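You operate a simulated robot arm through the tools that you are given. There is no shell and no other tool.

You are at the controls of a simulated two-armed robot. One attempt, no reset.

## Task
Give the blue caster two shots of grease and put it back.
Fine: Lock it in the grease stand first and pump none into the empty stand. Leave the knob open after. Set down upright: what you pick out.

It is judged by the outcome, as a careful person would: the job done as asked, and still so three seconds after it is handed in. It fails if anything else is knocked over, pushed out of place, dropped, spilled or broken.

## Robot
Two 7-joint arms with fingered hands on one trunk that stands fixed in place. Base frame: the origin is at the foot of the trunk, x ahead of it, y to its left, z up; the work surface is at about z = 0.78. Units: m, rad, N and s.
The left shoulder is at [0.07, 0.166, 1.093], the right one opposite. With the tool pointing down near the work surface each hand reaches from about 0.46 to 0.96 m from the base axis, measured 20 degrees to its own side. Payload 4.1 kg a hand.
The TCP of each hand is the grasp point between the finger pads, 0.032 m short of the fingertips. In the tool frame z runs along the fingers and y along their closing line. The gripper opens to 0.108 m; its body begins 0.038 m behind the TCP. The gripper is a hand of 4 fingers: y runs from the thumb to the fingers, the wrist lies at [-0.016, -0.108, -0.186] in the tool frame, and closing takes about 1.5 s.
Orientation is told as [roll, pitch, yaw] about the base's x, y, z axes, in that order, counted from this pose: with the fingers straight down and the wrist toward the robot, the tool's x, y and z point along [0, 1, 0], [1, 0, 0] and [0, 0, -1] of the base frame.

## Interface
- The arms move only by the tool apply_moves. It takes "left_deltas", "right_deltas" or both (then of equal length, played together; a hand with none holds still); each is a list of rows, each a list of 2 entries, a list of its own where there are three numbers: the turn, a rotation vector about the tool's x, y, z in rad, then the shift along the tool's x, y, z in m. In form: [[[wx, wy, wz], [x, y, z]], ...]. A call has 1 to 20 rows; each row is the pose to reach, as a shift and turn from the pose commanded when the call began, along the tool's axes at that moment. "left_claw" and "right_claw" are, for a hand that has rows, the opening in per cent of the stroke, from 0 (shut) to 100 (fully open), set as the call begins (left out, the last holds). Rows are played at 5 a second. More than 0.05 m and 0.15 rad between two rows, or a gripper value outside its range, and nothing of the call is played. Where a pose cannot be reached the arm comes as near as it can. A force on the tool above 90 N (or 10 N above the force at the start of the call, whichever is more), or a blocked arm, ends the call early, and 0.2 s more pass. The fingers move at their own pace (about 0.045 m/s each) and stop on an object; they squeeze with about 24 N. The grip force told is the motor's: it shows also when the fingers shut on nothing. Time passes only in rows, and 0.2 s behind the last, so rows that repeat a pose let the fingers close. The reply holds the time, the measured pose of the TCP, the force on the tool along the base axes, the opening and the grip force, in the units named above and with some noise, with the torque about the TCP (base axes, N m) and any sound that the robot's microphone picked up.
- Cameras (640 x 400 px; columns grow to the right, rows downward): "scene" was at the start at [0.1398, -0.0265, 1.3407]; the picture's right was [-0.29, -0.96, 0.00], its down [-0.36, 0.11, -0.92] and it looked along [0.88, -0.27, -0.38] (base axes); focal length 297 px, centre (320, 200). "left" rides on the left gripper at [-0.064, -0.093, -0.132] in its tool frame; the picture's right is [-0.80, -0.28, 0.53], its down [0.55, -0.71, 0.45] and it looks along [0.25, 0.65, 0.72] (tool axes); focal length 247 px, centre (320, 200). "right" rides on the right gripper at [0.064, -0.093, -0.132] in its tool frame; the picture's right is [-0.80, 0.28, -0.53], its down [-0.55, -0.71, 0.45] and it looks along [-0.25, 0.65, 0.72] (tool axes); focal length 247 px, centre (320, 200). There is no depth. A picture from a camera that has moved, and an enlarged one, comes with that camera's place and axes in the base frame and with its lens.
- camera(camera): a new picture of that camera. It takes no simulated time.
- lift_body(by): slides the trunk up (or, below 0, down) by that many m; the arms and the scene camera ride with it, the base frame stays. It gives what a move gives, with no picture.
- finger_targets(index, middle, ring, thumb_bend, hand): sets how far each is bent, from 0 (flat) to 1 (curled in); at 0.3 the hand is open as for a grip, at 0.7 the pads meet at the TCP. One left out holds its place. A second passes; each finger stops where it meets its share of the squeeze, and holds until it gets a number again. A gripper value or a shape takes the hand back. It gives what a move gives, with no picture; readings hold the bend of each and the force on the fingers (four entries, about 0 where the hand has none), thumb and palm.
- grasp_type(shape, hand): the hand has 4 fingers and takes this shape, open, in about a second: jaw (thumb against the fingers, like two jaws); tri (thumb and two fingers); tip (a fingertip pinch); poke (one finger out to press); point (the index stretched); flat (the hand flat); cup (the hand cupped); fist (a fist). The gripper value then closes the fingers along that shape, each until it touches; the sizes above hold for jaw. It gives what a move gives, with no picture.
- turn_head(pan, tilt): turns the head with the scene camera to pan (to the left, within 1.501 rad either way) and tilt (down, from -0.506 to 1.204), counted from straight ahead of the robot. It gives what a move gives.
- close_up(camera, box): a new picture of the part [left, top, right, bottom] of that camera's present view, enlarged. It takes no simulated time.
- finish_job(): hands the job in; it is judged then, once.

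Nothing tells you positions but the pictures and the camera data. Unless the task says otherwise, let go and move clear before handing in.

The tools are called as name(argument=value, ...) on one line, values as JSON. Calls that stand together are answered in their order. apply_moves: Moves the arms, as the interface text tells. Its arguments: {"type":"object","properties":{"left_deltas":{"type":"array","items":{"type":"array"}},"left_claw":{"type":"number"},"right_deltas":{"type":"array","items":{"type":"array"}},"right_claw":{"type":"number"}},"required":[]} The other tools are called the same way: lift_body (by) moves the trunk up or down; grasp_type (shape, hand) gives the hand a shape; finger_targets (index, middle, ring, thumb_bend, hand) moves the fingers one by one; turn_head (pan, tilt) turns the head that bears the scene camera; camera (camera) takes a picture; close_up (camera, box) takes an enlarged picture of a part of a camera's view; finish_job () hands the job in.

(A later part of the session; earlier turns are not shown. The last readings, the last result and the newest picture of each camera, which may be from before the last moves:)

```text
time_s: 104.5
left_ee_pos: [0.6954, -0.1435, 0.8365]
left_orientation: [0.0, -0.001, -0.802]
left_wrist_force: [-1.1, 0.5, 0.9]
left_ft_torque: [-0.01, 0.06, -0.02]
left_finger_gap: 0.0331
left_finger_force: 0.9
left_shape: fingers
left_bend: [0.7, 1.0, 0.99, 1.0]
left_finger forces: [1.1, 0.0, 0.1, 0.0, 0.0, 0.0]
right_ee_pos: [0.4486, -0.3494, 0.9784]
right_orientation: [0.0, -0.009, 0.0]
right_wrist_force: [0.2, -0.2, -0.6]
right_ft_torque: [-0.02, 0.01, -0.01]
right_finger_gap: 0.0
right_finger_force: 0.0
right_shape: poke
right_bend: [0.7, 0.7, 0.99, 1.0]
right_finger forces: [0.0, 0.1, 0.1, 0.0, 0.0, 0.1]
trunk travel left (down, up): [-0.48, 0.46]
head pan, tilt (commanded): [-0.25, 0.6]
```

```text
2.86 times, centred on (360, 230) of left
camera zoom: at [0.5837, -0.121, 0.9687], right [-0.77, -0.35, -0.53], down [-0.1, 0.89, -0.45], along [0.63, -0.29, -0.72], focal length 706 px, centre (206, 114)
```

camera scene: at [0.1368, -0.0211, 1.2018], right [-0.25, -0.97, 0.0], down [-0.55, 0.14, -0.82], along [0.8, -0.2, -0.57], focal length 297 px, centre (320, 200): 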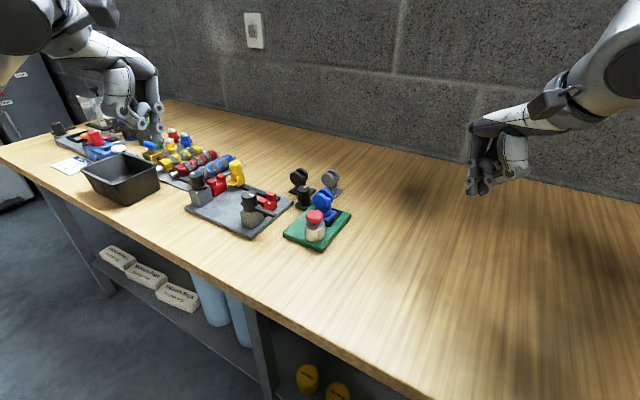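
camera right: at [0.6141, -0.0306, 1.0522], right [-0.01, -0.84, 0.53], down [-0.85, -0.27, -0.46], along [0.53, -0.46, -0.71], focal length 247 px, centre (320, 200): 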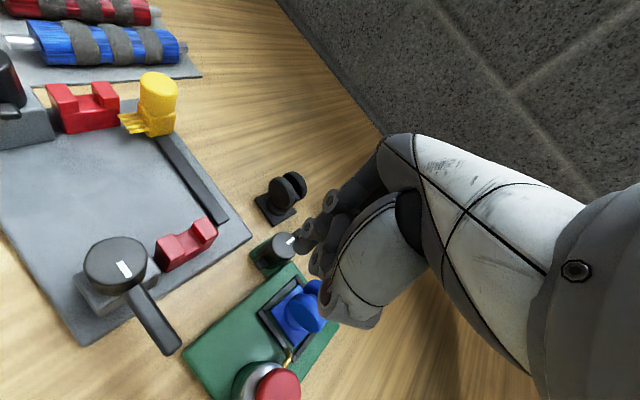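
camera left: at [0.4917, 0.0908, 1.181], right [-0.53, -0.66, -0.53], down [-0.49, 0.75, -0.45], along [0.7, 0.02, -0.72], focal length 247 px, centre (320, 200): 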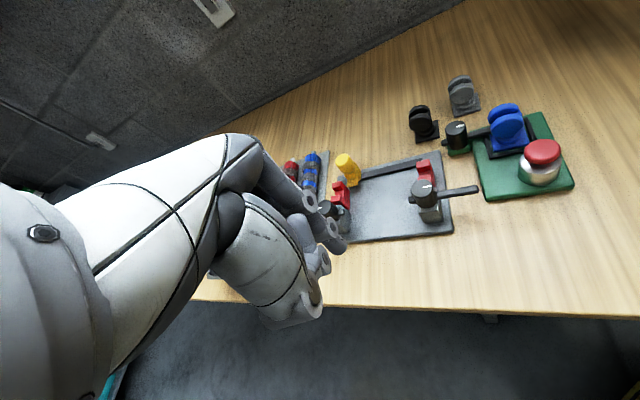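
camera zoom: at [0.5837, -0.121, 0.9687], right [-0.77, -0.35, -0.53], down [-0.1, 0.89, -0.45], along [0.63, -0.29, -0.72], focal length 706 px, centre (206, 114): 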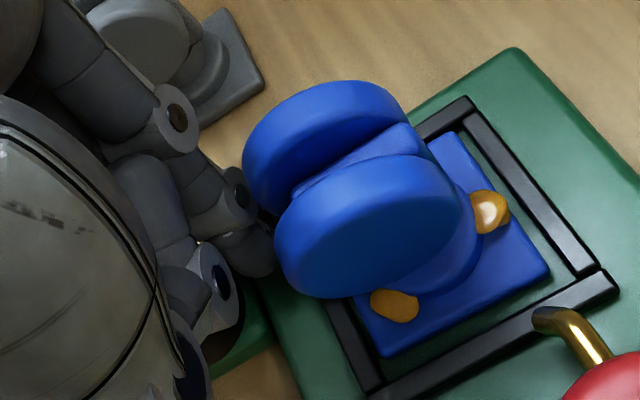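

The handle is coming back round with very little force. I'll carry on to the open position, 1.5 mm higher so the thumb clears the knob's top.

apply_moves(left_deltas=[[[0, 0, 0], [0.0006, 0.0023, -0.001]], [[0, 0, 0], [0.0013, 0.0045, -0.0015]], [[0, 0, 0], [0.0023, 0.0067, -0.0015]], [[0, 0, 0], [0.0033, 0.0088, -0.0015]], [[0, 0, 0], [0.0047, 0.0107, -0.0015]], [[0, 0, 0], [0.0061, 0.0125, -0.0015]], [[0, 0, 0], [0.0078, 0.0143, -0.0015]], [[0, 0, 0], [0.0095, 0.0159, -0.0015]], [[0, 0, 0], [0.0115, 0.0173, -0.0015]], [[0, 0, 0], [0.0134, 0.0185, -0.0015]]])

close_up(camera="scene", box=[285, 155, 345, 220])

close_up(camera="right", box=[160, 20, 250, 110])

close_up(camera="left", box=[270, 140, 430, 300])

```text
time_s: 106.7
left_ee_pos: [0.7183, -0.146, 0.8401]
left_orientation: [-0.001, -0.002, -0.801]
left_wrist_force: [-0.3, -0.7, 0.1]
left_ft_torque: [-0.03, 0.01, 0.0]
left_finger_gap: 0.0334
left_finger_force: 0.7
left_shape: fingers
left_bend: [0.7, 1.0, 0.99, 1.0]
left_finger forces: [1.1, 0.0, 0.0, 0.0, 0.0, 0.0]
right_ee_pos: [0.4495, -0.3483, 0.9767]
right_orientation: [-0.002, -0.01, 0.001]
right_wrist_force: [-0.3, 0.2, 0.8]
right_ft_torque: [0.02, -0.02, -0.05]
right_finger_gap: 0.0
right_finger_force: 0.0
right_shape: poke
right_bend: [0.7, 0.7, 0.99, 1.0]
right_finger forces: [0.1, 0.1, 0.0, 0.0, 0.0, 0.0]
trunk travel left (down, up): [-0.48, 0.46]
head pan, tilt (commanded): [-0.25, 0.6]
```

```text
6.15 times, centred on (315, 188) of scene
camera zoom: at [0.1367, -0.0212, 1.2018], right [-0.25, -0.97, 0.0], down [-0.55, 0.14, -0.82], along [0.8, -0.2, -0.57], focal length 1830 px, centre (351, 277)
```

zoom: 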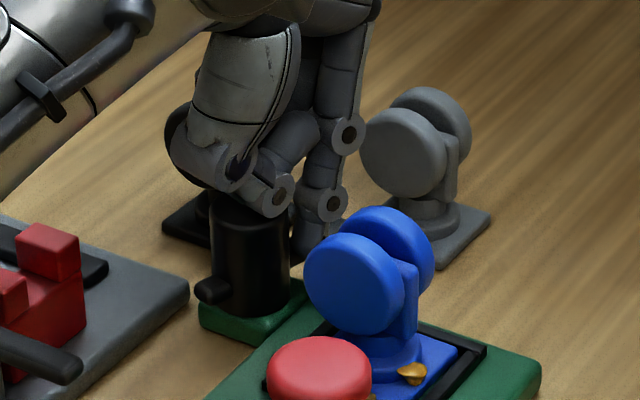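

```text
4.44 times, centred on (205, 65) of right
camera zoom: at [0.3544, -0.2849, 1.1076], right [0.28, -0.8, 0.54], down [-0.7, -0.55, -0.45], along [0.66, -0.25, -0.71], focal length 1098 px, centre (831, 800)
```

zoom: 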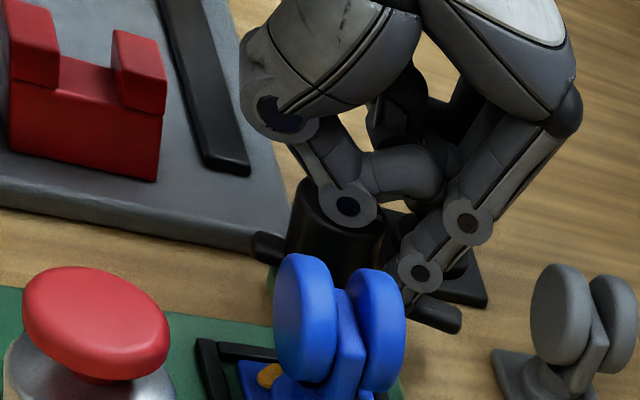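

```text
2.50 times, centred on (350, 220) of left
camera zoom: at [0.6067, -0.1243, 0.971], right [-0.77, -0.35, -0.53], down [-0.1, 0.89, -0.45], along [0.63, -0.29, -0.72], focal length 617 px, centre (245, 150)
```

zoom: 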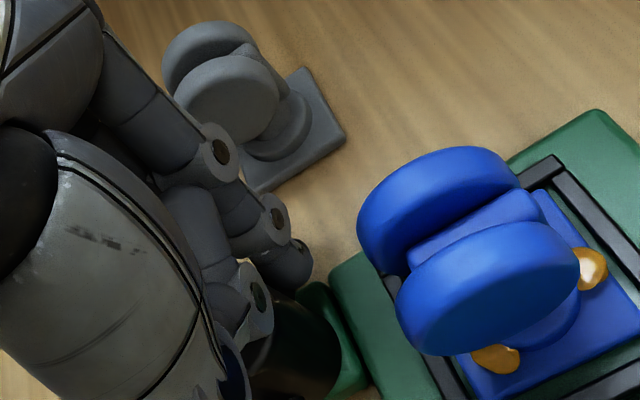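

The handle is at about -61° and needs roughly 18° more to be fully open as it was. I'll push on gently to its stop.

apply_moves(left_deltas=[[[0, 0, 0], [0.0021, 0.001, 0.001]], [[0, 0, 0], [0.0043, 0.0019, 0.001]], [[0, 0, 0], [0.0065, 0.0026, 0.001]], [[0, 0, 0], [0.0089, 0.003, 0.001]]])

close_up(camera="right", box=[160, 20, 250, 110])

close_up(camera="scene", box=[285, 155, 345, 220])

```text
time_s: 107.7
left_ee_pos: [0.7257, -0.1421, 0.8395]
left_orientation: [0.001, 0.001, -0.8]
left_wrist_force: [-2.1, -1.7, 1.9]
left_ft_torque: [-0.09, 0.09, -0.03]
left_finger_gap: 0.0335
left_finger_force: 1.7
left_shape: fingers
left_bend: [0.7, 1.0, 0.99, 1.0]
left_finger forces: [3.4, 0.0, 0.1, 0.0, 0.0, 0.1]
right_ee_pos: [0.4487, -0.3488, 0.977]
right_orientation: [-0.001, -0.01, 0.0]
right_wrist_force: [0.3, 0.4, -0.5]
right_ft_torque: [-0.03, -0.01, 0.02]
right_finger_gap: 0.0001
right_finger_force: 0.1
right_shape: poke
right_bend: [0.7, 0.7, 0.99, 1.0]
right_finger forces: [0.0, 0.0, 0.1, 0.0, 0.0, 0.0]
trunk travel left (down, up): [-0.48, 0.46]
head pan, tilt (commanded): [-0.25, 0.6]
```

```text
4.44 times, centred on (205, 65) of right
camera zoom: at [0.3539, -0.2851, 1.1077], right [0.28, -0.8, 0.54], down [-0.7, -0.55, -0.45], along [0.66, -0.25, -0.71], focal length 1098 px, centre (831, 800)
```

zoom: 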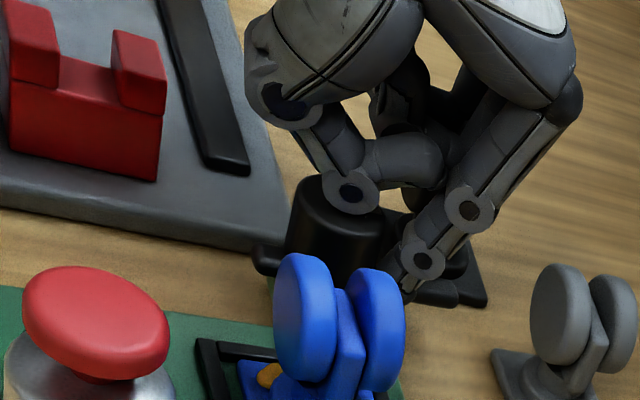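

```text
6.15 times, centred on (315, 188) of scene
camera zoom: at [0.1362, -0.0214, 1.2018], right [-0.25, -0.97, 0.0], down [-0.55, 0.14, -0.83], along [0.8, -0.2, -0.56], focal length 1830 px, centre (351, 277)
```

zoom: 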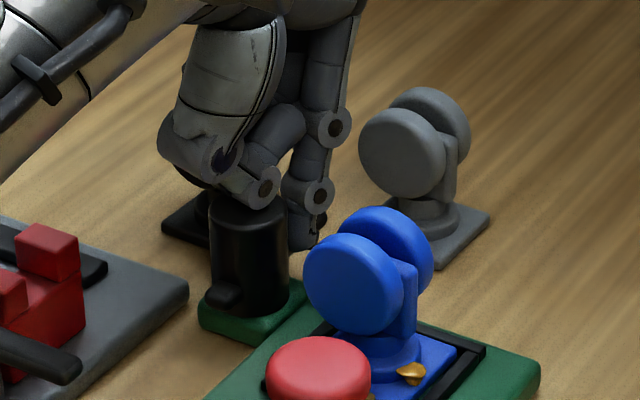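

Force is rising slightly and the handle is back where it started: open. I'll back the finger off, lift clear and check everything.

apply_moves(left_deltas=[[[0, 0, 0], [-0.002, -0.0003, 0]], [[0, 0, 0], [-0.004, -0.0006, 0]], [[0, 0, 0], [-0.004, -0.0006, -0.025]], [[0, 0, 0], [-0.004, -0.0006, -0.06]], [[0, 0, 0], [-0.004, -0.0006, -0.1]], [[0, 0, 0], [-0.004, -0.0006, -0.14]]])

close_up(camera="right", box=[130, 20, 270, 150])

close_up(camera="scene", box=[270, 155, 360, 245])

close_up(camera="left", box=[320, 200, 470, 350])

```text
time_s: 109.1
left_ee_pos: [0.7223, -0.1433, 0.9778]
left_orientation: [0.0, -0.001, -0.802]
left_wrist_force: [-0.2, -0.3, -0.2]
left_ft_torque: [0.01, -0.01, 0.02]
left_finger_gap: 0.0333
left_finger_force: 0.0
left_shape: fingers
left_bend: [0.7, 1.0, 0.99, 1.0]
left_finger forces: [0.0, 0.0, 0.1, 0.0, 0.1, 0.1]
right_ee_pos: [0.4485, -0.3478, 0.9792]
right_orientation: [-0.002, -0.011, -0.001]
right_wrist_force: [-0.1, 0.5, 0.3]
right_ft_torque: [0.01, -0.01, 0.0]
right_finger_gap: 0.0001
right_finger_force: 0.0
right_shape: poke
right_bend: [0.7, 0.7, 0.99, 1.0]
right_finger forces: [0.0, 0.1, 0.0, 0.0, 0.0, 0.0]
trunk travel left (down, up): [-0.48, 0.46]
head pan, tilt (commanded): [-0.25, 0.6]
```

```text
3.08 times, centred on (200, 85) of right
camera zoom: at [0.3539, -0.2851, 1.1077], right [0.28, -0.8, 0.54], down [-0.7, -0.55, -0.45], along [0.66, -0.25, -0.71], focal length 760 px, centre (689, 554)
```

zoom: 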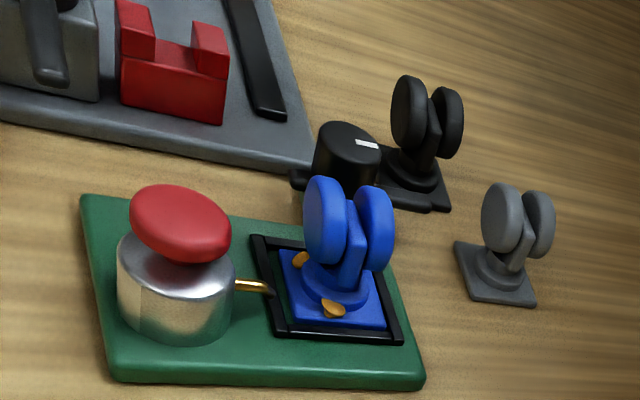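

```text
4.44 times, centred on (315, 200) of scene
camera zoom: at [0.1361, -0.0213, 1.2018], right [-0.25, -0.97, 0.0], down [-0.55, 0.14, -0.83], along [0.8, -0.2, -0.56], focal length 1322 px, centre (342, 200)
```

zoom: 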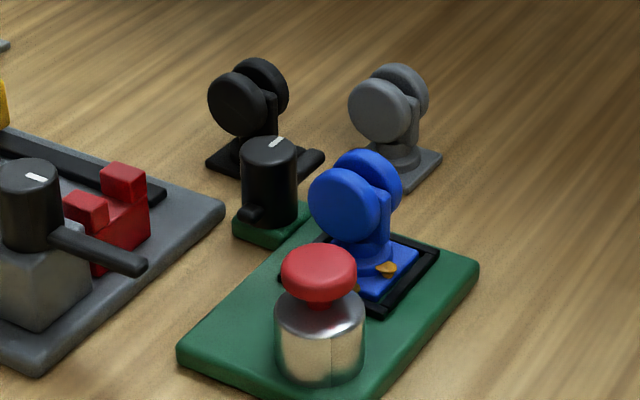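

```text
2.67 times, centred on (395, 275) of left
camera zoom: at [0.6103, -0.1222, 1.1106], right [-0.77, -0.35, -0.53], down [-0.1, 0.89, -0.45], along [0.63, -0.29, -0.72], focal length 659 px, centre (120, 0)
```

zoom: 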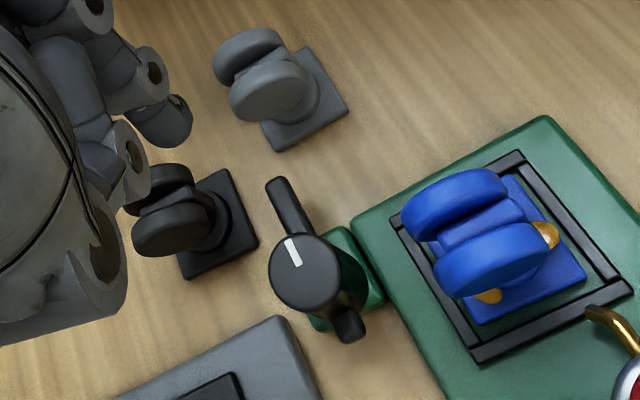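

The knob is open again, with its handle and mark as at the start, and both beads are still in place. I'll put the left hand back into the tri shape at part opening and hover over the nest.

grasp_type(hand="left", shape="tri")

apply_moves(left_deltas=[[[0, 0, 0.004], [-0.011, -0.006, 0]], [[0, 0, 0.008], [-0.022, -0.012, 0]], [[0, 0, 0.012], [-0.034, -0.019, 0]], [[0, 0, 0.016], [-0.047, -0.027, 0]], [[0, 0, 0.018], [-0.0597, -0.0345, 0]], [[0, 0, 0.018], [-0.0597, -0.0345, 0]], [[0, 0, 0.018], [-0.0597, -0.0345, 0.02]], [[0, 0, 0.018], [-0.0597, -0.0345, 0.05]], [[0, 0, 0.018], [-0.0597, -0.0345, 0.05]]], left_claw=58)

close_up(camera="left", box=[260, 190, 440, 340])

close_up(camera="right", box=[140, 20, 250, 130])

close_up(camera="scene", box=[285, 140, 355, 240])

```text
time_s: 110.0
left_ee_pos: [0.7232, -0.1435, 0.9776]
left_orientation: [-0.001, 0.001, -0.801]
left_wrist_force: [-0.3, -1.0, -0.5]
left_ft_torque: [0.01, -0.01, 0.0]
left_finger_gap: 0.1077
left_finger_force: 0.1
left_shape: tri
left_bend: [0.3, 0.3, 0.99, 0.3]
left_finger forces: [0.0, 0.0, 0.0, 0.0, 0.0, 0.0]
right_ee_pos: [0.4486, -0.3498, 0.978]
right_orientation: [-0.002, -0.011, 0.001]
right_wrist_force: [-0.6, -0.3, -0.5]
right_ft_torque: [0.0, -0.01, -0.01]
right_finger_gap: 0.0001
right_finger_force: 0.0
right_shape: poke
right_bend: [0.7, 0.7, 0.99, 1.0]
right_finger forces: [0.0, 0.0, 0.0, 0.0, 0.1, 0.0]
trunk travel left (down, up): [-0.48, 0.46]
head pan, tilt (commanded): [-0.25, 0.6]
```

```text
time_s: 112.0
left_ee_pos: [0.6552, -0.161, 0.9262]
left_orientation: [-0.001, 0.0, -0.82]
left_wrist_force: [0.0, 0.0, 0.1]
left_ft_torque: [0.0, -0.01, -0.02]
left_finger_gap: 0.0632
left_finger_force: 0.0
left_shape: tri
left_bend: [0.74, 0.42, 0.99, 0.67]
left_finger forces: [0.0, 0.0, 0.0, 0.0, 0.0, 0.0]
right_ee_pos: [0.4495, -0.35, 0.9782]
right_orientation: [-0.003, -0.011, 0.0]
right_wrist_force: [-0.1, 0.0, -0.1]
right_ft_torque: [-0.01, 0.02, -0.02]
right_finger_gap: 0.0
right_finger_force: 0.1
right_shape: poke
right_bend: [0.7, 0.7, 0.99, 1.0]
right_finger forces: [0.0, 0.1, 0.1, 0.1, 0.0, 0.0]
trunk travel left (down, up): [-0.48, 0.46]
head pan, tilt (commanded): [-0.25, 0.6]
```

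```text
2.67 times, centred on (350, 265) of left
camera zoom: at [0.5431, -0.1373, 1.0589], right [-0.78, -0.34, -0.53], down [-0.08, 0.89, -0.45], along [0.63, -0.3, -0.72], focal length 659 px, centre (240, 27)
```

zoom: 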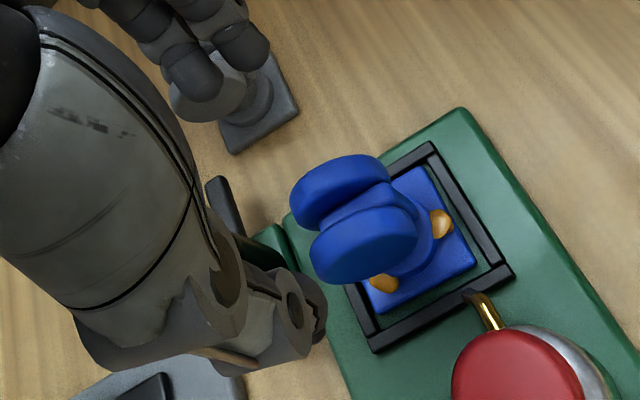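

```text
3.64 times, centred on (195, 75) of right
camera zoom: at [0.3543, -0.285, 1.1077], right [0.28, -0.8, 0.54], down [-0.7, -0.55, -0.45], along [0.66, -0.25, -0.71], focal length 898 px, centre (774, 654)
```

zoom: 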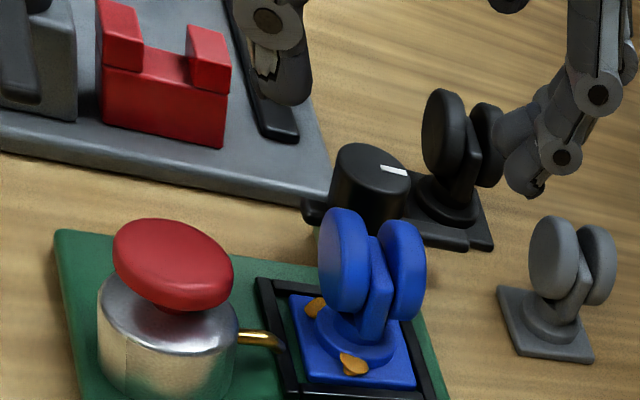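

```text
4.00 times, centred on (320, 190) of scene
camera zoom: at [0.1365, -0.0212, 1.2018], right [-0.25, -0.97, 0.0], down [-0.55, 0.14, -0.83], along [0.8, -0.2, -0.56], focal length 1190 px, centre (320, 240)
```

zoom: 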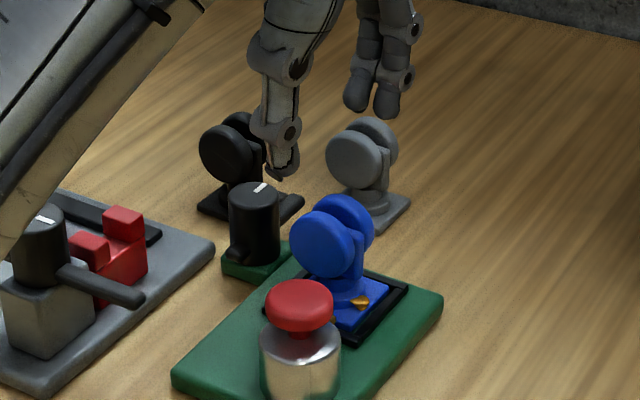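

The grip is aligned with the wheels within about 1 mm. I'll descend most of the way and check the clearances to the pump and grease beads.

apply_moves(left_deltas=[[[0, 0, 0], [0.0005, 0, 0.015]], [[0, 0, 0], [0.0005, 0, 0.03]], [[0, 0, 0], [0.0005, 0, 0.045]], [[0, 0, 0], [0.0005, 0, 0.055]], [[0, 0, 0], [0.0005, 0, 0.055]]])

close_up(camera="left", box=[260, 170, 440, 330])

close_up(camera="right", box=[140, 20, 250, 130])

close_up(camera="scene", box=[290, 150, 355, 235])

```text
time_s: 113.2
left_ee_pos: [0.6559, -0.1612, 0.8728]
left_orientation: [0.0, 0.0, -0.819]
left_wrist_force: [-0.2, -0.2, -0.2]
left_ft_torque: [0.01, -0.01, 0.0]
left_finger_gap: 0.0632
left_finger_force: 0.0
left_shape: tri
left_bend: [0.74, 0.42, 0.99, 0.67]
left_finger forces: [0.0, 0.0, 0.1, 0.0, 0.0, 0.1]
right_ee_pos: [0.4492, -0.3494, 0.9786]
right_orientation: [-0.002, -0.01, 0.001]
right_wrist_force: [0.9, -0.5, 0.9]
right_ft_torque: [0.02, 0.01, -0.01]
right_finger_gap: 0.0001
right_finger_force: 0.1
right_shape: poke
right_bend: [0.7, 0.7, 0.99, 1.0]
right_finger forces: [0.1, 0.0, 0.1, 0.0, 0.0, 0.0]
trunk travel left (down, up): [-0.48, 0.46]
head pan, tilt (commanded): [-0.25, 0.6]
```

```text
2.50 times, centred on (350, 250) of left
camera zoom: at [0.5453, -0.1372, 1.005], right [-0.78, -0.34, -0.53], down [-0.08, 0.89, -0.45], along [0.63, -0.3, -0.72], focal length 617 px, centre (245, 75)
```

zoom: 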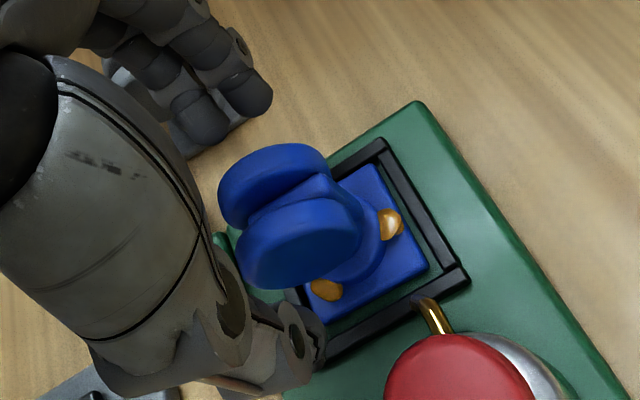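

```text
3.64 times, centred on (195, 75) of right
camera zoom: at [0.3545, -0.2849, 1.1076], right [0.28, -0.8, 0.54], down [-0.7, -0.55, -0.45], along [0.66, -0.25, -0.71], focal length 898 px, centre (774, 654)
```

zoom: 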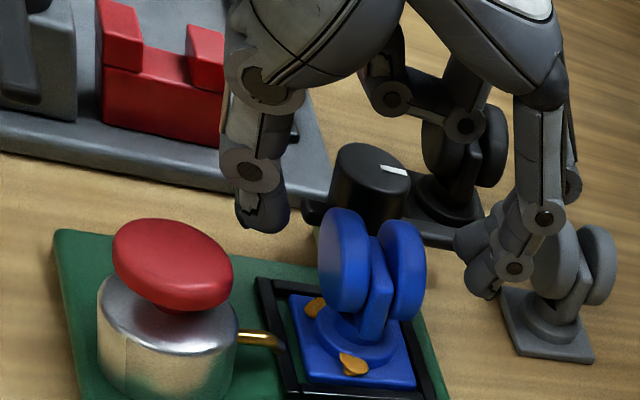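

```text
4.71 times, centred on (322, 192) of scene
camera zoom: at [0.1368, -0.0212, 1.2018], right [-0.25, -0.97, 0.0], down [-0.55, 0.14, -0.82], along [0.8, -0.2, -0.57], focal length 1400 px, centre (308, 235)
```

zoom: 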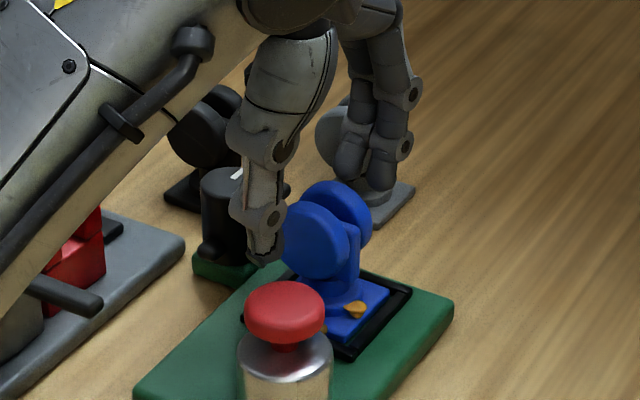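

The hand is well centred, with clearance to the pump and beads. I'm descending the last 22 mm to the earlier grip height.

apply_moves(left_deltas=[[[0, 0, 0], [0, 0, 0.008]], [[0, 0, 0], [0, 0, 0.016]], [[0, 0, 0], [0, 0, 0.022]], [[0, 0, 0], [0, 0, 0.022]]])

close_up(camera="left", box=[260, 170, 440, 330])

close_up(camera="right", box=[150, 40, 240, 130])

```text
time_s: 114.2
left_ee_pos: [0.6576, -0.1604, 0.8514]
left_orientation: [0.001, 0.001, -0.819]
left_wrist_force: [0.3, 0.4, 0.5]
left_ft_torque: [0.0, -0.03, 0.01]
left_finger_gap: 0.063
left_finger_force: 0.1
left_shape: tri
left_bend: [0.74, 0.42, 0.99, 0.67]
left_finger forces: [0.0, 0.1, 0.0, 0.0, 0.0, 0.0]
right_ee_pos: [0.449, -0.3492, 0.9793]
right_orientation: [-0.001, -0.01, -0.001]
right_wrist_force: [0.8, 0.1, 0.7]
right_ft_torque: [-0.01, -0.01, 0.01]
right_finger_gap: 0.0
right_finger_force: 0.0
right_shape: poke
right_bend: [0.7, 0.7, 0.99, 1.0]
right_finger forces: [0.1, 0.0, 0.0, 0.0, 0.0, 0.1]
trunk travel left (down, up): [-0.48, 0.46]
head pan, tilt (commanded): [-0.25, 0.6]
```

```text
2.50 times, centred on (350, 250) of left
camera zoom: at [0.5455, -0.1374, 0.9832], right [-0.78, -0.34, -0.53], down [-0.08, 0.89, -0.45], along [0.62, -0.3, -0.72], focal length 617 px, centre (245, 75)
```

zoom: 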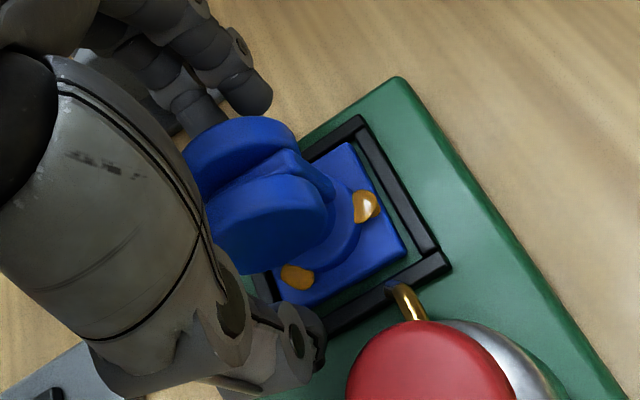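

```text
4.44 times, centred on (195, 85) of right
camera zoom: at [0.3545, -0.2849, 1.1076], right [0.28, -0.8, 0.54], down [-0.7, -0.55, -0.45], along [0.66, -0.25, -0.71], focal length 1098 px, centre (876, 711)
```

zoom: 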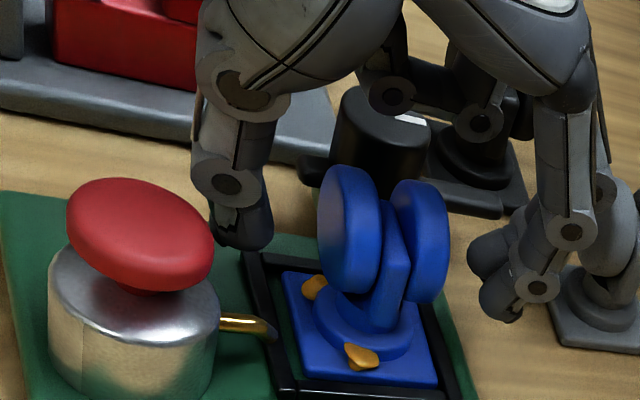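

Everything is clear: the thumb will close above the bead. I'm closing the grip.

apply_moves(left_deltas=[[[0, 0, 0], [0, 0, 0]], [[0, 0, 0], [0, 0, 0]], [[0, 0, 0], [0, 0, 0]], [[0, 0, 0], [0, 0, 0]], [[0, 0, 0], [0, 0, 0]], [[0, 0, 0], [0, 0, 0]], [[0, 0, 0], [0, 0, 0]], [[0, 0, 0], [0, 0, 0]]], left_claw=5)

close_up(camera="left", box=[260, 170, 440, 330])

close_up(camera="right", box=[150, 40, 240, 130])

```text
time_s: 116.0
left_ee_pos: [0.6564, -0.1619, 0.852]
left_orientation: [0.0, -0.001, -0.819]
left_wrist_force: [0.5, 0.4, -0.8]
left_ft_torque: [0.01, 0.02, -0.03]
left_finger_gap: 0.0267
left_finger_force: 23.7
left_shape: tri
left_bend: [0.73, 0.57, 1.0, 0.74]
left_finger forces: [10.7, 10.3, 0.0, 0.0, 21.7, 0.0]
right_ee_pos: [0.4496, -0.3497, 0.9785]
right_orientation: [0.0, -0.01, 0.001]
right_wrist_force: [-0.2, 0.1, 0.0]
right_ft_torque: [-0.01, 0.02, -0.01]
right_finger_gap: 0.0
right_finger_force: 0.0
right_shape: poke
right_bend: [0.7, 0.7, 0.99, 1.0]
right_finger forces: [0.0, 0.1, 0.1, 0.1, 0.0, 0.0]
trunk travel left (down, up): [-0.48, 0.46]
head pan, tilt (commanded): [-0.25, 0.6]
```

```text
2.50 times, centred on (350, 250) of left
camera zoom: at [0.5456, -0.1374, 0.9832], right [-0.78, -0.34, -0.53], down [-0.08, 0.89, -0.45], along [0.62, -0.3, -0.72], focal length 617 px, centre (245, 75)
```

zoom: 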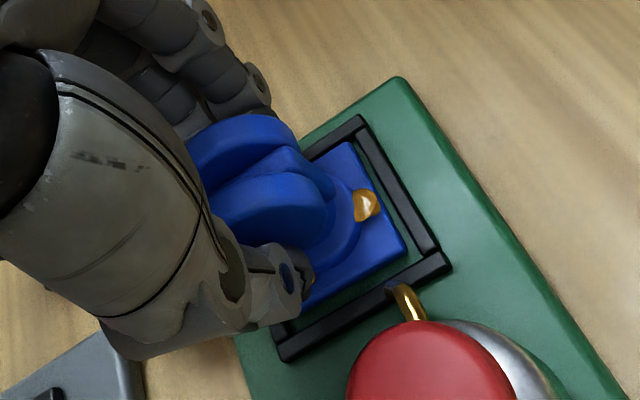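

```text
4.44 times, centred on (195, 85) of right
camera zoom: at [0.3546, -0.2849, 1.1076], right [0.28, -0.8, 0.54], down [-0.7, -0.55, -0.45], along [0.66, -0.25, -0.71], focal length 1098 px, centre (876, 711)
```

zoom: 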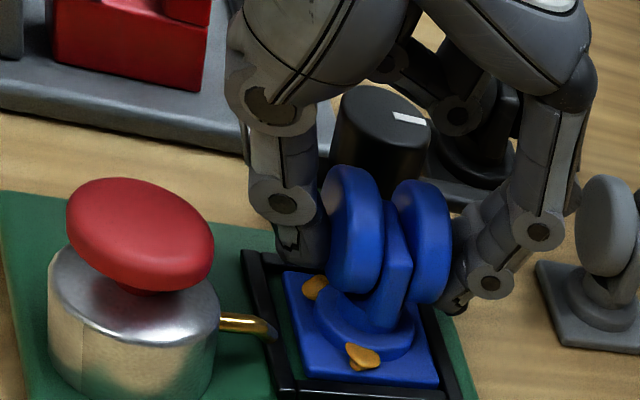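

The grip is the same as before (thumb 22 N, fingers about 10.5 N each). I'm lifting the caster straight out of the nest.

apply_moves(left_deltas=[[[0, 0, 0], [0, 0, -0.005]], [[0, 0, 0], [0, 0, -0.012]], [[0, 0, 0], [0, 0, -0.03]], [[0, 0, 0], [0, 0, -0.06]], [[0, 0, 0], [0, 0, -0.09]], [[0, 0, 0], [0, 0, -0.11]], [[0, 0, 0], [0, 0, -0.11]]])

close_up(camera="left", box=[270, 190, 400, 310])

close_up(camera="right", box=[120, 0, 270, 140])

close_up(camera="scene", box=[270, 120, 360, 240])

```text
time_s: 117.6
left_ee_pos: [0.6565, -0.1619, 0.9601]
left_orientation: [-0.002, 0.0, -0.819]
left_wrist_force: [0.1, 0.0, -0.7]
left_ft_torque: [-0.02, 0.0, 0.02]
left_finger_gap: 0.0269
left_finger_force: 23.8
left_shape: tri
left_bend: [0.73, 0.57, 1.0, 0.74]
left_finger forces: [10.8, 10.6, 0.0, 0.0, 21.5, 0.0]
right_ee_pos: [0.4502, -0.3497, 0.9786]
right_orientation: [-0.001, -0.01, 0.0]
right_wrist_force: [0.3, -0.6, -0.1]
right_ft_torque: [0.01, -0.01, 0.0]
right_finger_gap: 0.0
right_finger_force: 0.0
right_shape: poke
right_bend: [0.7, 0.7, 0.99, 1.0]
right_finger forces: [0.0, 0.0, 0.0, 0.0, 0.1, 0.0]
trunk travel left (down, up): [-0.48, 0.46]
head pan, tilt (commanded): [-0.25, 0.6]
```

```text
3.33 times, centred on (335, 250) of left
camera zoom: at [0.5453, -0.137, 1.0917], right [-0.78, -0.34, -0.53], down [-0.08, 0.89, -0.45], along [0.62, -0.3, -0.72], focal length 823 px, centre (270, 33)
```

zoom: 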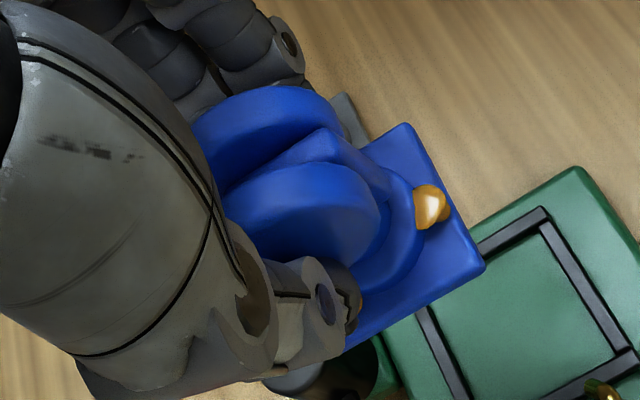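

```text
2.86 times, centred on (195, 70) of right
camera zoom: at [0.3548, -0.2848, 1.1075], right [0.28, -0.8, 0.54], down [-0.7, -0.55, -0.45], along [0.66, -0.25, -0.71], focal length 706 px, centre (677, 571)
```

zoom: 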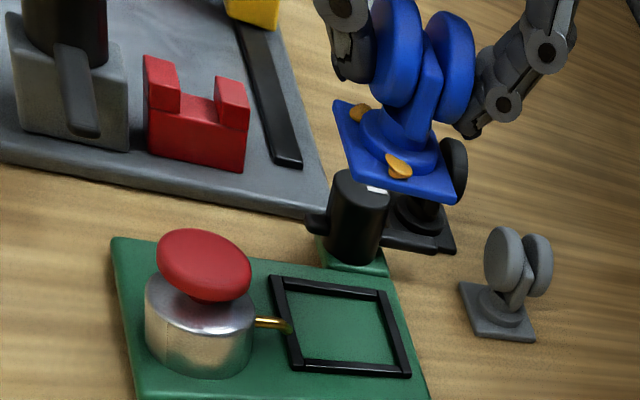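

```text
3.33 times, centred on (315, 180) of scene
camera zoom: at [0.1371, -0.0211, 1.2017], right [-0.25, -0.97, 0.0], down [-0.55, 0.14, -0.82], along [0.8, -0.2, -0.57], focal length 991 px, centre (337, 267)
```

zoom: 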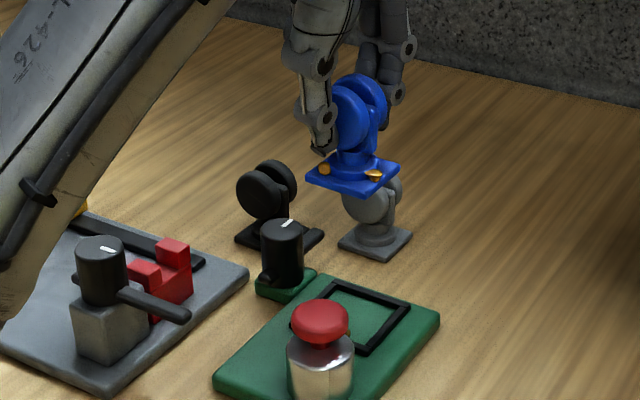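

The caster came out with its two beads, and the stand is empty with the knob open. I'll raise the trunk back to its original height, since the left arm reached the caster's home spot well from there.

lift_body(by=0.12)

apply_moves(left_deltas=[[[0, 0, 0], [0, 0, 0.04]], [[0, 0, 0], [0, 0, 0.08]], [[0, 0, 0], [0, 0, 0.11]], [[0, 0, 0], [0, 0, 0.11]]])

camera(camera="left")

camera(camera="scene")

```text
time_s: 119.1
left_ee_pos: [0.6569, -0.1592, 1.0796]
left_orientation: [0.0, 0.0, -0.819]
left_wrist_force: [-0.3, 0.9, -0.8]
left_ft_torque: [0.01, -0.02, 0.01]
left_finger_gap: 0.0266
left_finger_force: 24.3
left_shape: tri
left_bend: [0.73, 0.57, 1.0, 0.74]
left_finger forces: [10.9, 10.6, 0.0, 0.0, 21.5, 0.0]
right_ee_pos: [0.4483, -0.3496, 1.0985]
right_orientation: [-0.001, -0.009, 0.0]
right_wrist_force: [0.5, -0.1, -0.3]
right_ft_torque: [-0.01, 0.01, 0.01]
right_finger_gap: 0.0
right_finger_force: 0.0
right_shape: poke
right_bend: [0.7, 0.7, 0.99, 1.0]
right_finger forces: [0.0, 0.1, 0.0, 0.1, 0.0, 0.0]
trunk travel left (down, up): [-0.6, 0.34]
head pan, tilt (commanded): [-0.25, 0.6]
```

```text
time_s: 120.1
left_ee_pos: [0.6574, -0.1624, 0.9688]
left_orientation: [0.002, 0.0, -0.818]
left_wrist_force: [0.6, -0.2, -1.4]
left_ft_torque: [0.01, 0.02, 0.03]
left_finger_gap: 0.0268
left_finger_force: 24.1
left_shape: tri
left_bend: [0.73, 0.57, 1.0, 0.74]
left_finger forces: [10.8, 10.8, 0.1, 0.0, 21.6, 0.0]
right_ee_pos: [0.4483, -0.3487, 1.0973]
right_orientation: [-0.001, -0.011, -0.001]
right_wrist_force: [0.4, -0.5, 1.0]
right_ft_torque: [0.0, 0.0, 0.04]
right_finger_gap: 0.0
right_finger_force: 0.1
right_shape: poke
right_bend: [0.7, 0.7, 0.99, 1.0]
right_finger forces: [0.0, 0.1, 0.0, 0.0, 0.1, 0.1]
trunk travel left (down, up): [-0.6, 0.34]
head pan, tilt (commanded): [-0.25, 0.6]
```

```text
taken
camera left: at [0.547, -0.1393, 1.1006], right [-0.78, -0.34, -0.53], down [-0.08, 0.89, -0.45], along [0.63, -0.3, -0.72], focal length 247 px, centre (320, 200)
```

left: 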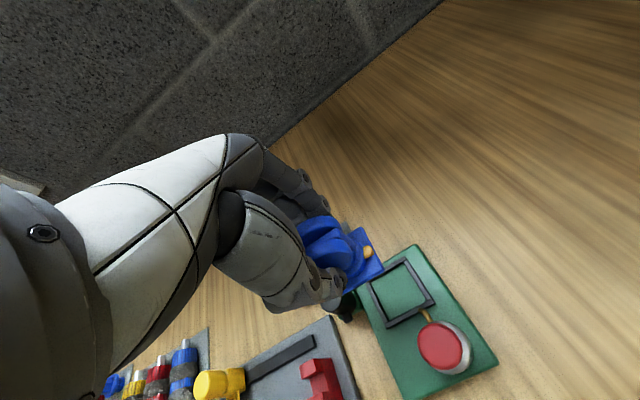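

```text
taken
camera scene: at [0.1368, -0.0212, 1.3218], right [-0.25, -0.97, 0.0], down [-0.55, 0.14, -0.82], along [0.8, -0.2, -0.57], focal length 297 px, centre (320, 200)
```

scene: 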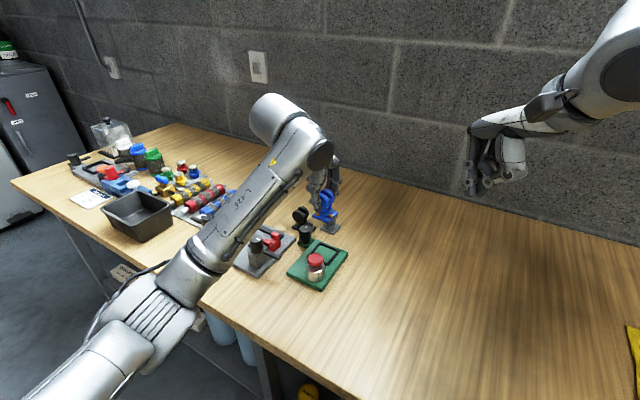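

I'll carry the caster back over its home spot at (0.825, -0.070), reversing the path I took before.

apply_moves(left_deltas=[[[0, 0, -0.004], [0.03, 0.0078, 0.005]], [[0, 0, -0.009], [0.064, 0.0165, 0.01]], [[0, 0, -0.014], [0.0985, 0.0255, 0.01]], [[0, 0, -0.019], [0.133, 0.0344, 0.01]], [[0, 0, -0.024], [0.165, 0.0427, 0.01]], [[0, 0, -0.028], [0.1919, 0.0496, 0.01]], [[0, 0, -0.028], [0.1919, 0.0496, 0.01]]])

camera(camera="left")

close_up(camera="scene", box=[250, 110, 350, 260])

close_up(camera="right", box=[100, 0, 330, 180])

```text
time_s: 121.7
left_ee_pos: [0.8326, -0.0642, 0.9596]
left_orientation: [0.0, 0.001, -0.792]
left_wrist_force: [0.4, 0.0, -0.7]
left_ft_torque: [-0.01, -0.01, 0.0]
left_finger_gap: 0.0266
left_finger_force: 23.8
left_shape: tri
left_bend: [0.73, 0.57, 1.0, 0.74]
left_finger forces: [10.7, 10.7, 0.0, 0.0, 21.5, 0.1]
right_ee_pos: [0.4489, -0.3497, 1.0977]
right_orientation: [-0.003, -0.01, 0.0]
right_wrist_force: [0.0, 0.5, -0.9]
right_ft_torque: [-0.04, 0.0, 0.0]
right_finger_gap: 0.0001
right_finger_force: 0.0
right_shape: poke
right_bend: [0.7, 0.7, 0.99, 1.0]
right_finger forces: [0.0, 0.1, 0.0, 0.0, 0.0, 0.0]
trunk travel left (down, up): [-0.6, 0.34]
head pan, tilt (commanded): [-0.25, 0.6]
```

```text
taken
camera left: at [0.7198, -0.0438, 1.0913], right [-0.77, -0.36, -0.53], down [-0.11, 0.89, -0.45], along [0.63, -0.29, -0.72], focal length 247 px, centre (320, 200)
```

left: 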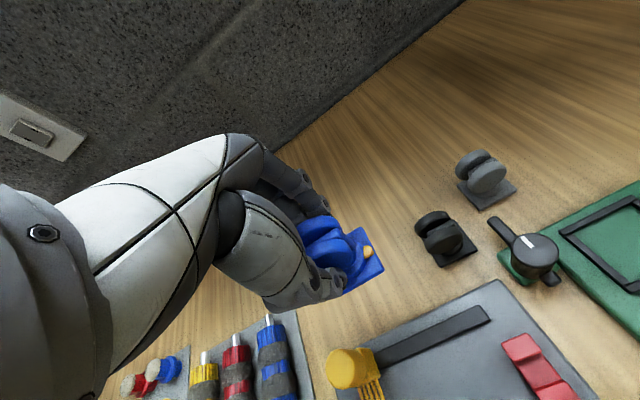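

```text
2.67 times, centred on (300, 185) of scene
camera zoom: at [0.1369, -0.0211, 1.3217], right [-0.25, -0.97, 0.0], down [-0.55, 0.14, -0.82], along [0.8, -0.2, -0.57], focal length 793 px, centre (373, 240)
```

zoom: 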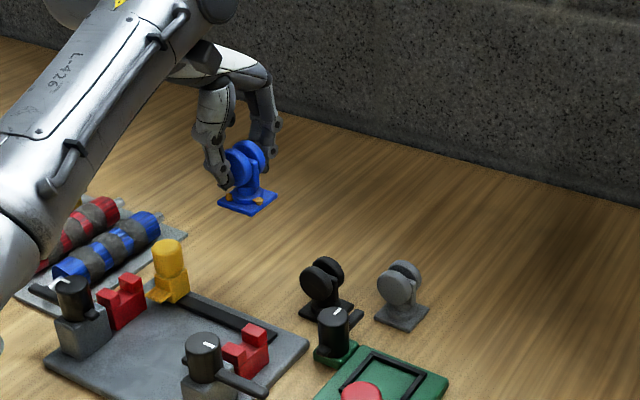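

```text
2.22 times, centred on (215, 90) of right
camera zoom: at [0.3546, -0.2848, 1.2276], right [0.28, -0.8, 0.54], down [-0.7, -0.55, -0.45], along [0.66, -0.25, -0.71], focal length 549 px, centre (553, 444)
```

zoom: 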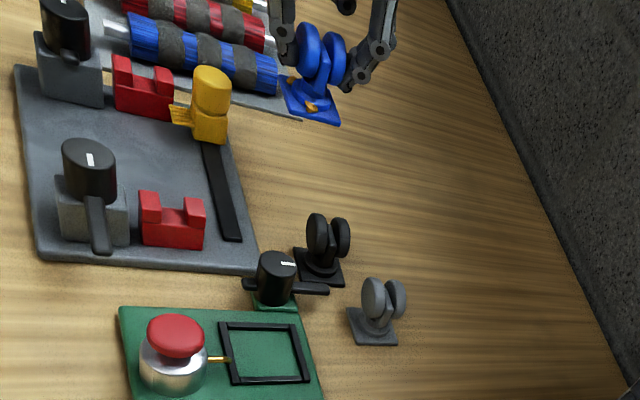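

The hand is about 4 mm off to one side. I'll correct that and lower to about 6 mm above the table, then check again.

apply_moves(left_deltas=[[[0, 0, 0], [-0.0022, 0.0029, 0.02]], [[0, 0, 0], [-0.0022, 0.0029, 0.045]], [[0, 0, 0], [-0.0022, 0.0029, 0.07]], [[0, 0, 0], [-0.0022, 0.0029, 0.095]], [[0, 0, 0], [-0.0022, 0.0029, 0.11]], [[0, 0, 0], [-0.0022, 0.0029, 0.114]], [[0, 0, 0], [-0.0022, 0.0029, 0.114]]])

close_up(camera="left", box=[260, 190, 480, 340])

close_up(camera="scene", box=[265, 150, 325, 230])

close_up(camera="right", box=[180, 10, 270, 100])

```text
time_s: 123.3
left_ee_pos: [0.8313, -0.0668, 0.846]
left_orientation: [-0.002, -0.001, -0.793]
left_wrist_force: [0.5, -0.7, -0.6]
left_ft_torque: [-0.05, 0.01, 0.0]
left_finger_gap: 0.0267
left_finger_force: 24.2
left_shape: tri
left_bend: [0.73, 0.57, 1.0, 0.74]
left_finger forces: [10.7, 10.8, 0.1, 0.1, 21.5, 0.0]
right_ee_pos: [0.4489, -0.3485, 1.0981]
right_orientation: [0.0, -0.009, 0.0]
right_wrist_force: [-0.5, 0.1, -1.3]
right_ft_torque: [-0.01, -0.01, 0.04]
right_finger_gap: 0.0
right_finger_force: 0.2
right_shape: poke
right_bend: [0.7, 0.7, 0.99, 1.0]
right_finger forces: [0.0, 0.0, 0.0, 0.1, 0.1, 0.0]
trunk travel left (down, up): [-0.6, 0.34]
head pan, tilt (commanded): [-0.25, 0.6]
```

```text
2.67 times, centred on (370, 265) of left
camera zoom: at [0.7196, -0.0475, 0.9777], right [-0.77, -0.36, -0.53], down [-0.11, 0.89, -0.45], along [0.63, -0.29, -0.72], focal length 659 px, centre (187, 27)
```

zoom: 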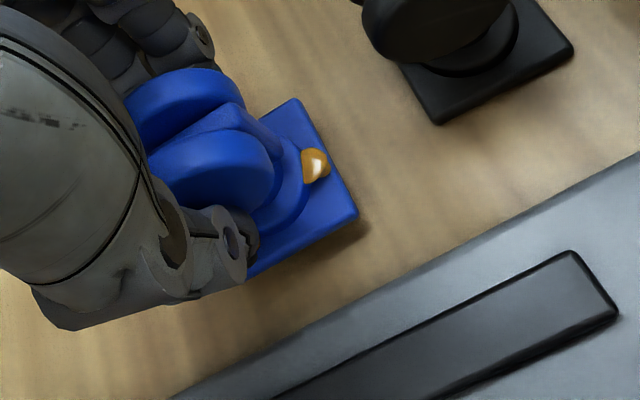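

```text
5.00 times, centred on (295, 190) of scene
camera zoom: at [0.1371, -0.0211, 1.3217], right [-0.25, -0.97, 0.0], down [-0.55, 0.14, -0.82], along [0.8, -0.2, -0.57], focal length 1487 px, centre (445, 250)
```

zoom: 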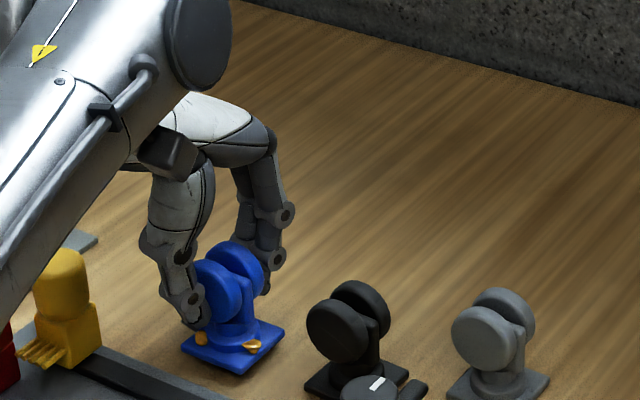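

```text
4.44 times, centred on (225, 55) of right
camera zoom: at [0.3548, -0.2848, 1.2275], right [0.28, -0.8, 0.54], down [-0.7, -0.55, -0.45], along [0.66, -0.25, -0.71], focal length 1098 px, centre (742, 844)
```

zoom: 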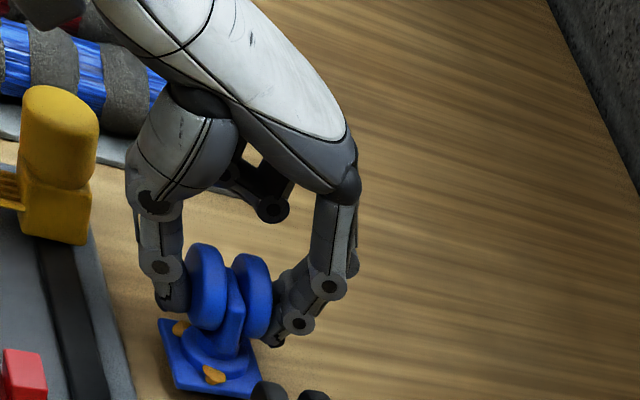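

The caster is right over its home spot. I'll lower the last few millimetres until the table takes its weight.

apply_moves(left_deltas=[[[0, 0, 0], [0.0003, 0.0004, 0.003]], [[0, 0, 0], [0.0003, 0.0004, 0.005]], [[0, 0, 0], [0.0003, 0.0004, 0.0065]], [[0, 0, 0], [0.0003, 0.0004, 0.0072]], [[0, 0, 0], [0.0003, 0.0004, 0.0072]]])

close_up(camera="scene", box=[270, 165, 320, 225])

close_up(camera="left", box=[280, 190, 380, 300])

```text
time_s: 124.5
left_ee_pos: [0.831, -0.0695, 0.8386]
left_orientation: [-0.002, -0.001, -0.79]
left_wrist_force: [-0.2, -0.9, -1.4]
left_ft_torque: [-0.02, 0.03, 0.04]
left_finger_gap: 0.0269
left_finger_force: 24.0
left_shape: tri
left_bend: [0.73, 0.57, 1.0, 0.74]
left_finger forces: [10.7, 10.6, 0.0, 0.0, 21.5, 0.1]
right_ee_pos: [0.4495, -0.3503, 1.0979]
right_orientation: [-0.001, -0.008, 0.0]
right_wrist_force: [0.9, -0.3, 1.0]
right_ft_torque: [-0.02, -0.01, 0.01]
right_finger_gap: 0.0
right_finger_force: 0.1
right_shape: poke
right_bend: [0.7, 0.7, 0.99, 1.0]
right_finger forces: [0.1, 0.0, 0.0, 0.0, 0.0, 0.1]
trunk travel left (down, up): [-0.6, 0.34]
head pan, tilt (commanded): [-0.25, 0.6]
```

```text
6.67 times, centred on (295, 195) of scene
camera zoom: at [0.137, -0.0212, 1.3217], right [-0.25, -0.97, 0.0], down [-0.55, 0.14, -0.82], along [0.8, -0.2, -0.57], focal length 1983 px, centre (487, 233)
```

zoom: 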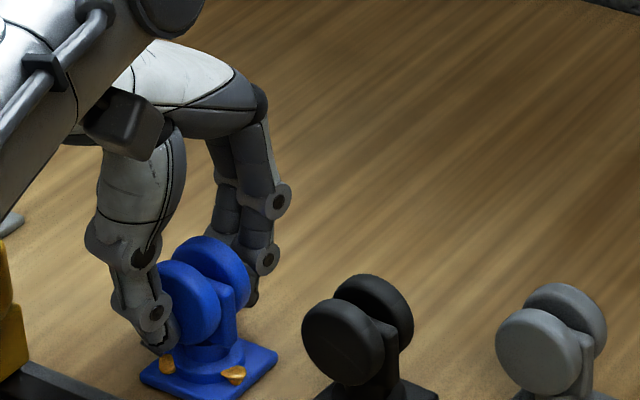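

```text
3.64 times, centred on (330, 245) of left
camera zoom: at [0.7191, -0.0492, 0.9704], right [-0.77, -0.36, -0.53], down [-0.11, 0.89, -0.45], along [0.63, -0.29, -0.72], focal length 898 px, centre (284, 36)
```

zoom: 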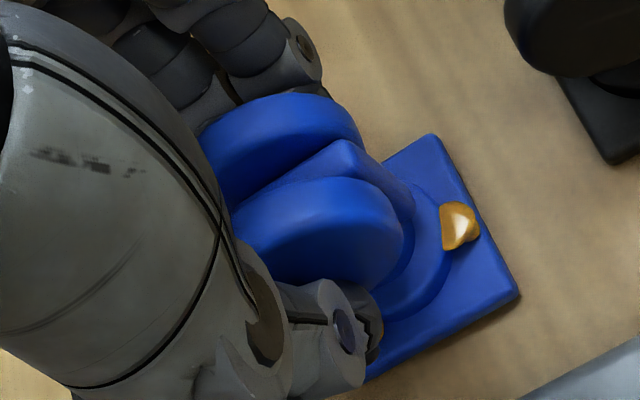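

It hasn't quite touched down; the hand still carries the weight. I'll lower in half-millimetre steps.

apply_moves(left_deltas=[[[0, 0, 0], [0, 0, 0.0005]], [[0, 0, 0], [0, 0, 0.001]], [[0, 0, 0], [0, 0, 0.0015]], [[0, 0, 0], [0, 0, 0.0015]]])

close_up(camera="right", box=[190, 50, 250, 110])

```text
time_s: 125.5
left_ee_pos: [0.8304, -0.0701, 0.8373]
left_orientation: [0.001, 0.0, -0.791]
left_wrist_force: [0.8, 0.3, -0.3]
left_ft_torque: [0.0, -0.02, 0.06]
left_finger_gap: 0.0266
left_finger_force: 24.0
left_shape: tri
left_bend: [0.73, 0.57, 1.0, 0.74]
left_finger forces: [10.9, 10.7, 0.0, 0.1, 21.6, 0.1]
right_ee_pos: [0.4482, -0.3493, 1.0991]
right_orientation: [-0.001, -0.012, 0.0]
right_wrist_force: [0.4, -0.3, 0.3]
right_ft_torque: [-0.04, -0.01, 0.0]
right_finger_gap: 0.0
right_finger_force: 0.0
right_shape: poke
right_bend: [0.7, 0.7, 0.99, 1.0]
right_finger forces: [0.0, 0.0, 0.0, 0.1, 0.0, 0.1]
trunk travel left (down, up): [-0.6, 0.34]
head pan, tilt (commanded): [-0.25, 0.6]
```

```text
6.67 times, centred on (220, 80) of right
camera zoom: at [0.3546, -0.2848, 1.2276], right [0.28, -0.8, 0.54], down [-0.7, -0.55, -0.45], along [0.66, -0.25, -0.71], focal length 1646 px, centre (987, 1000)
```

zoom: 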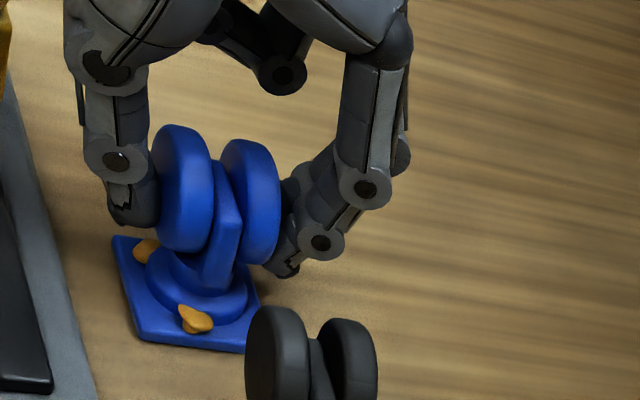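

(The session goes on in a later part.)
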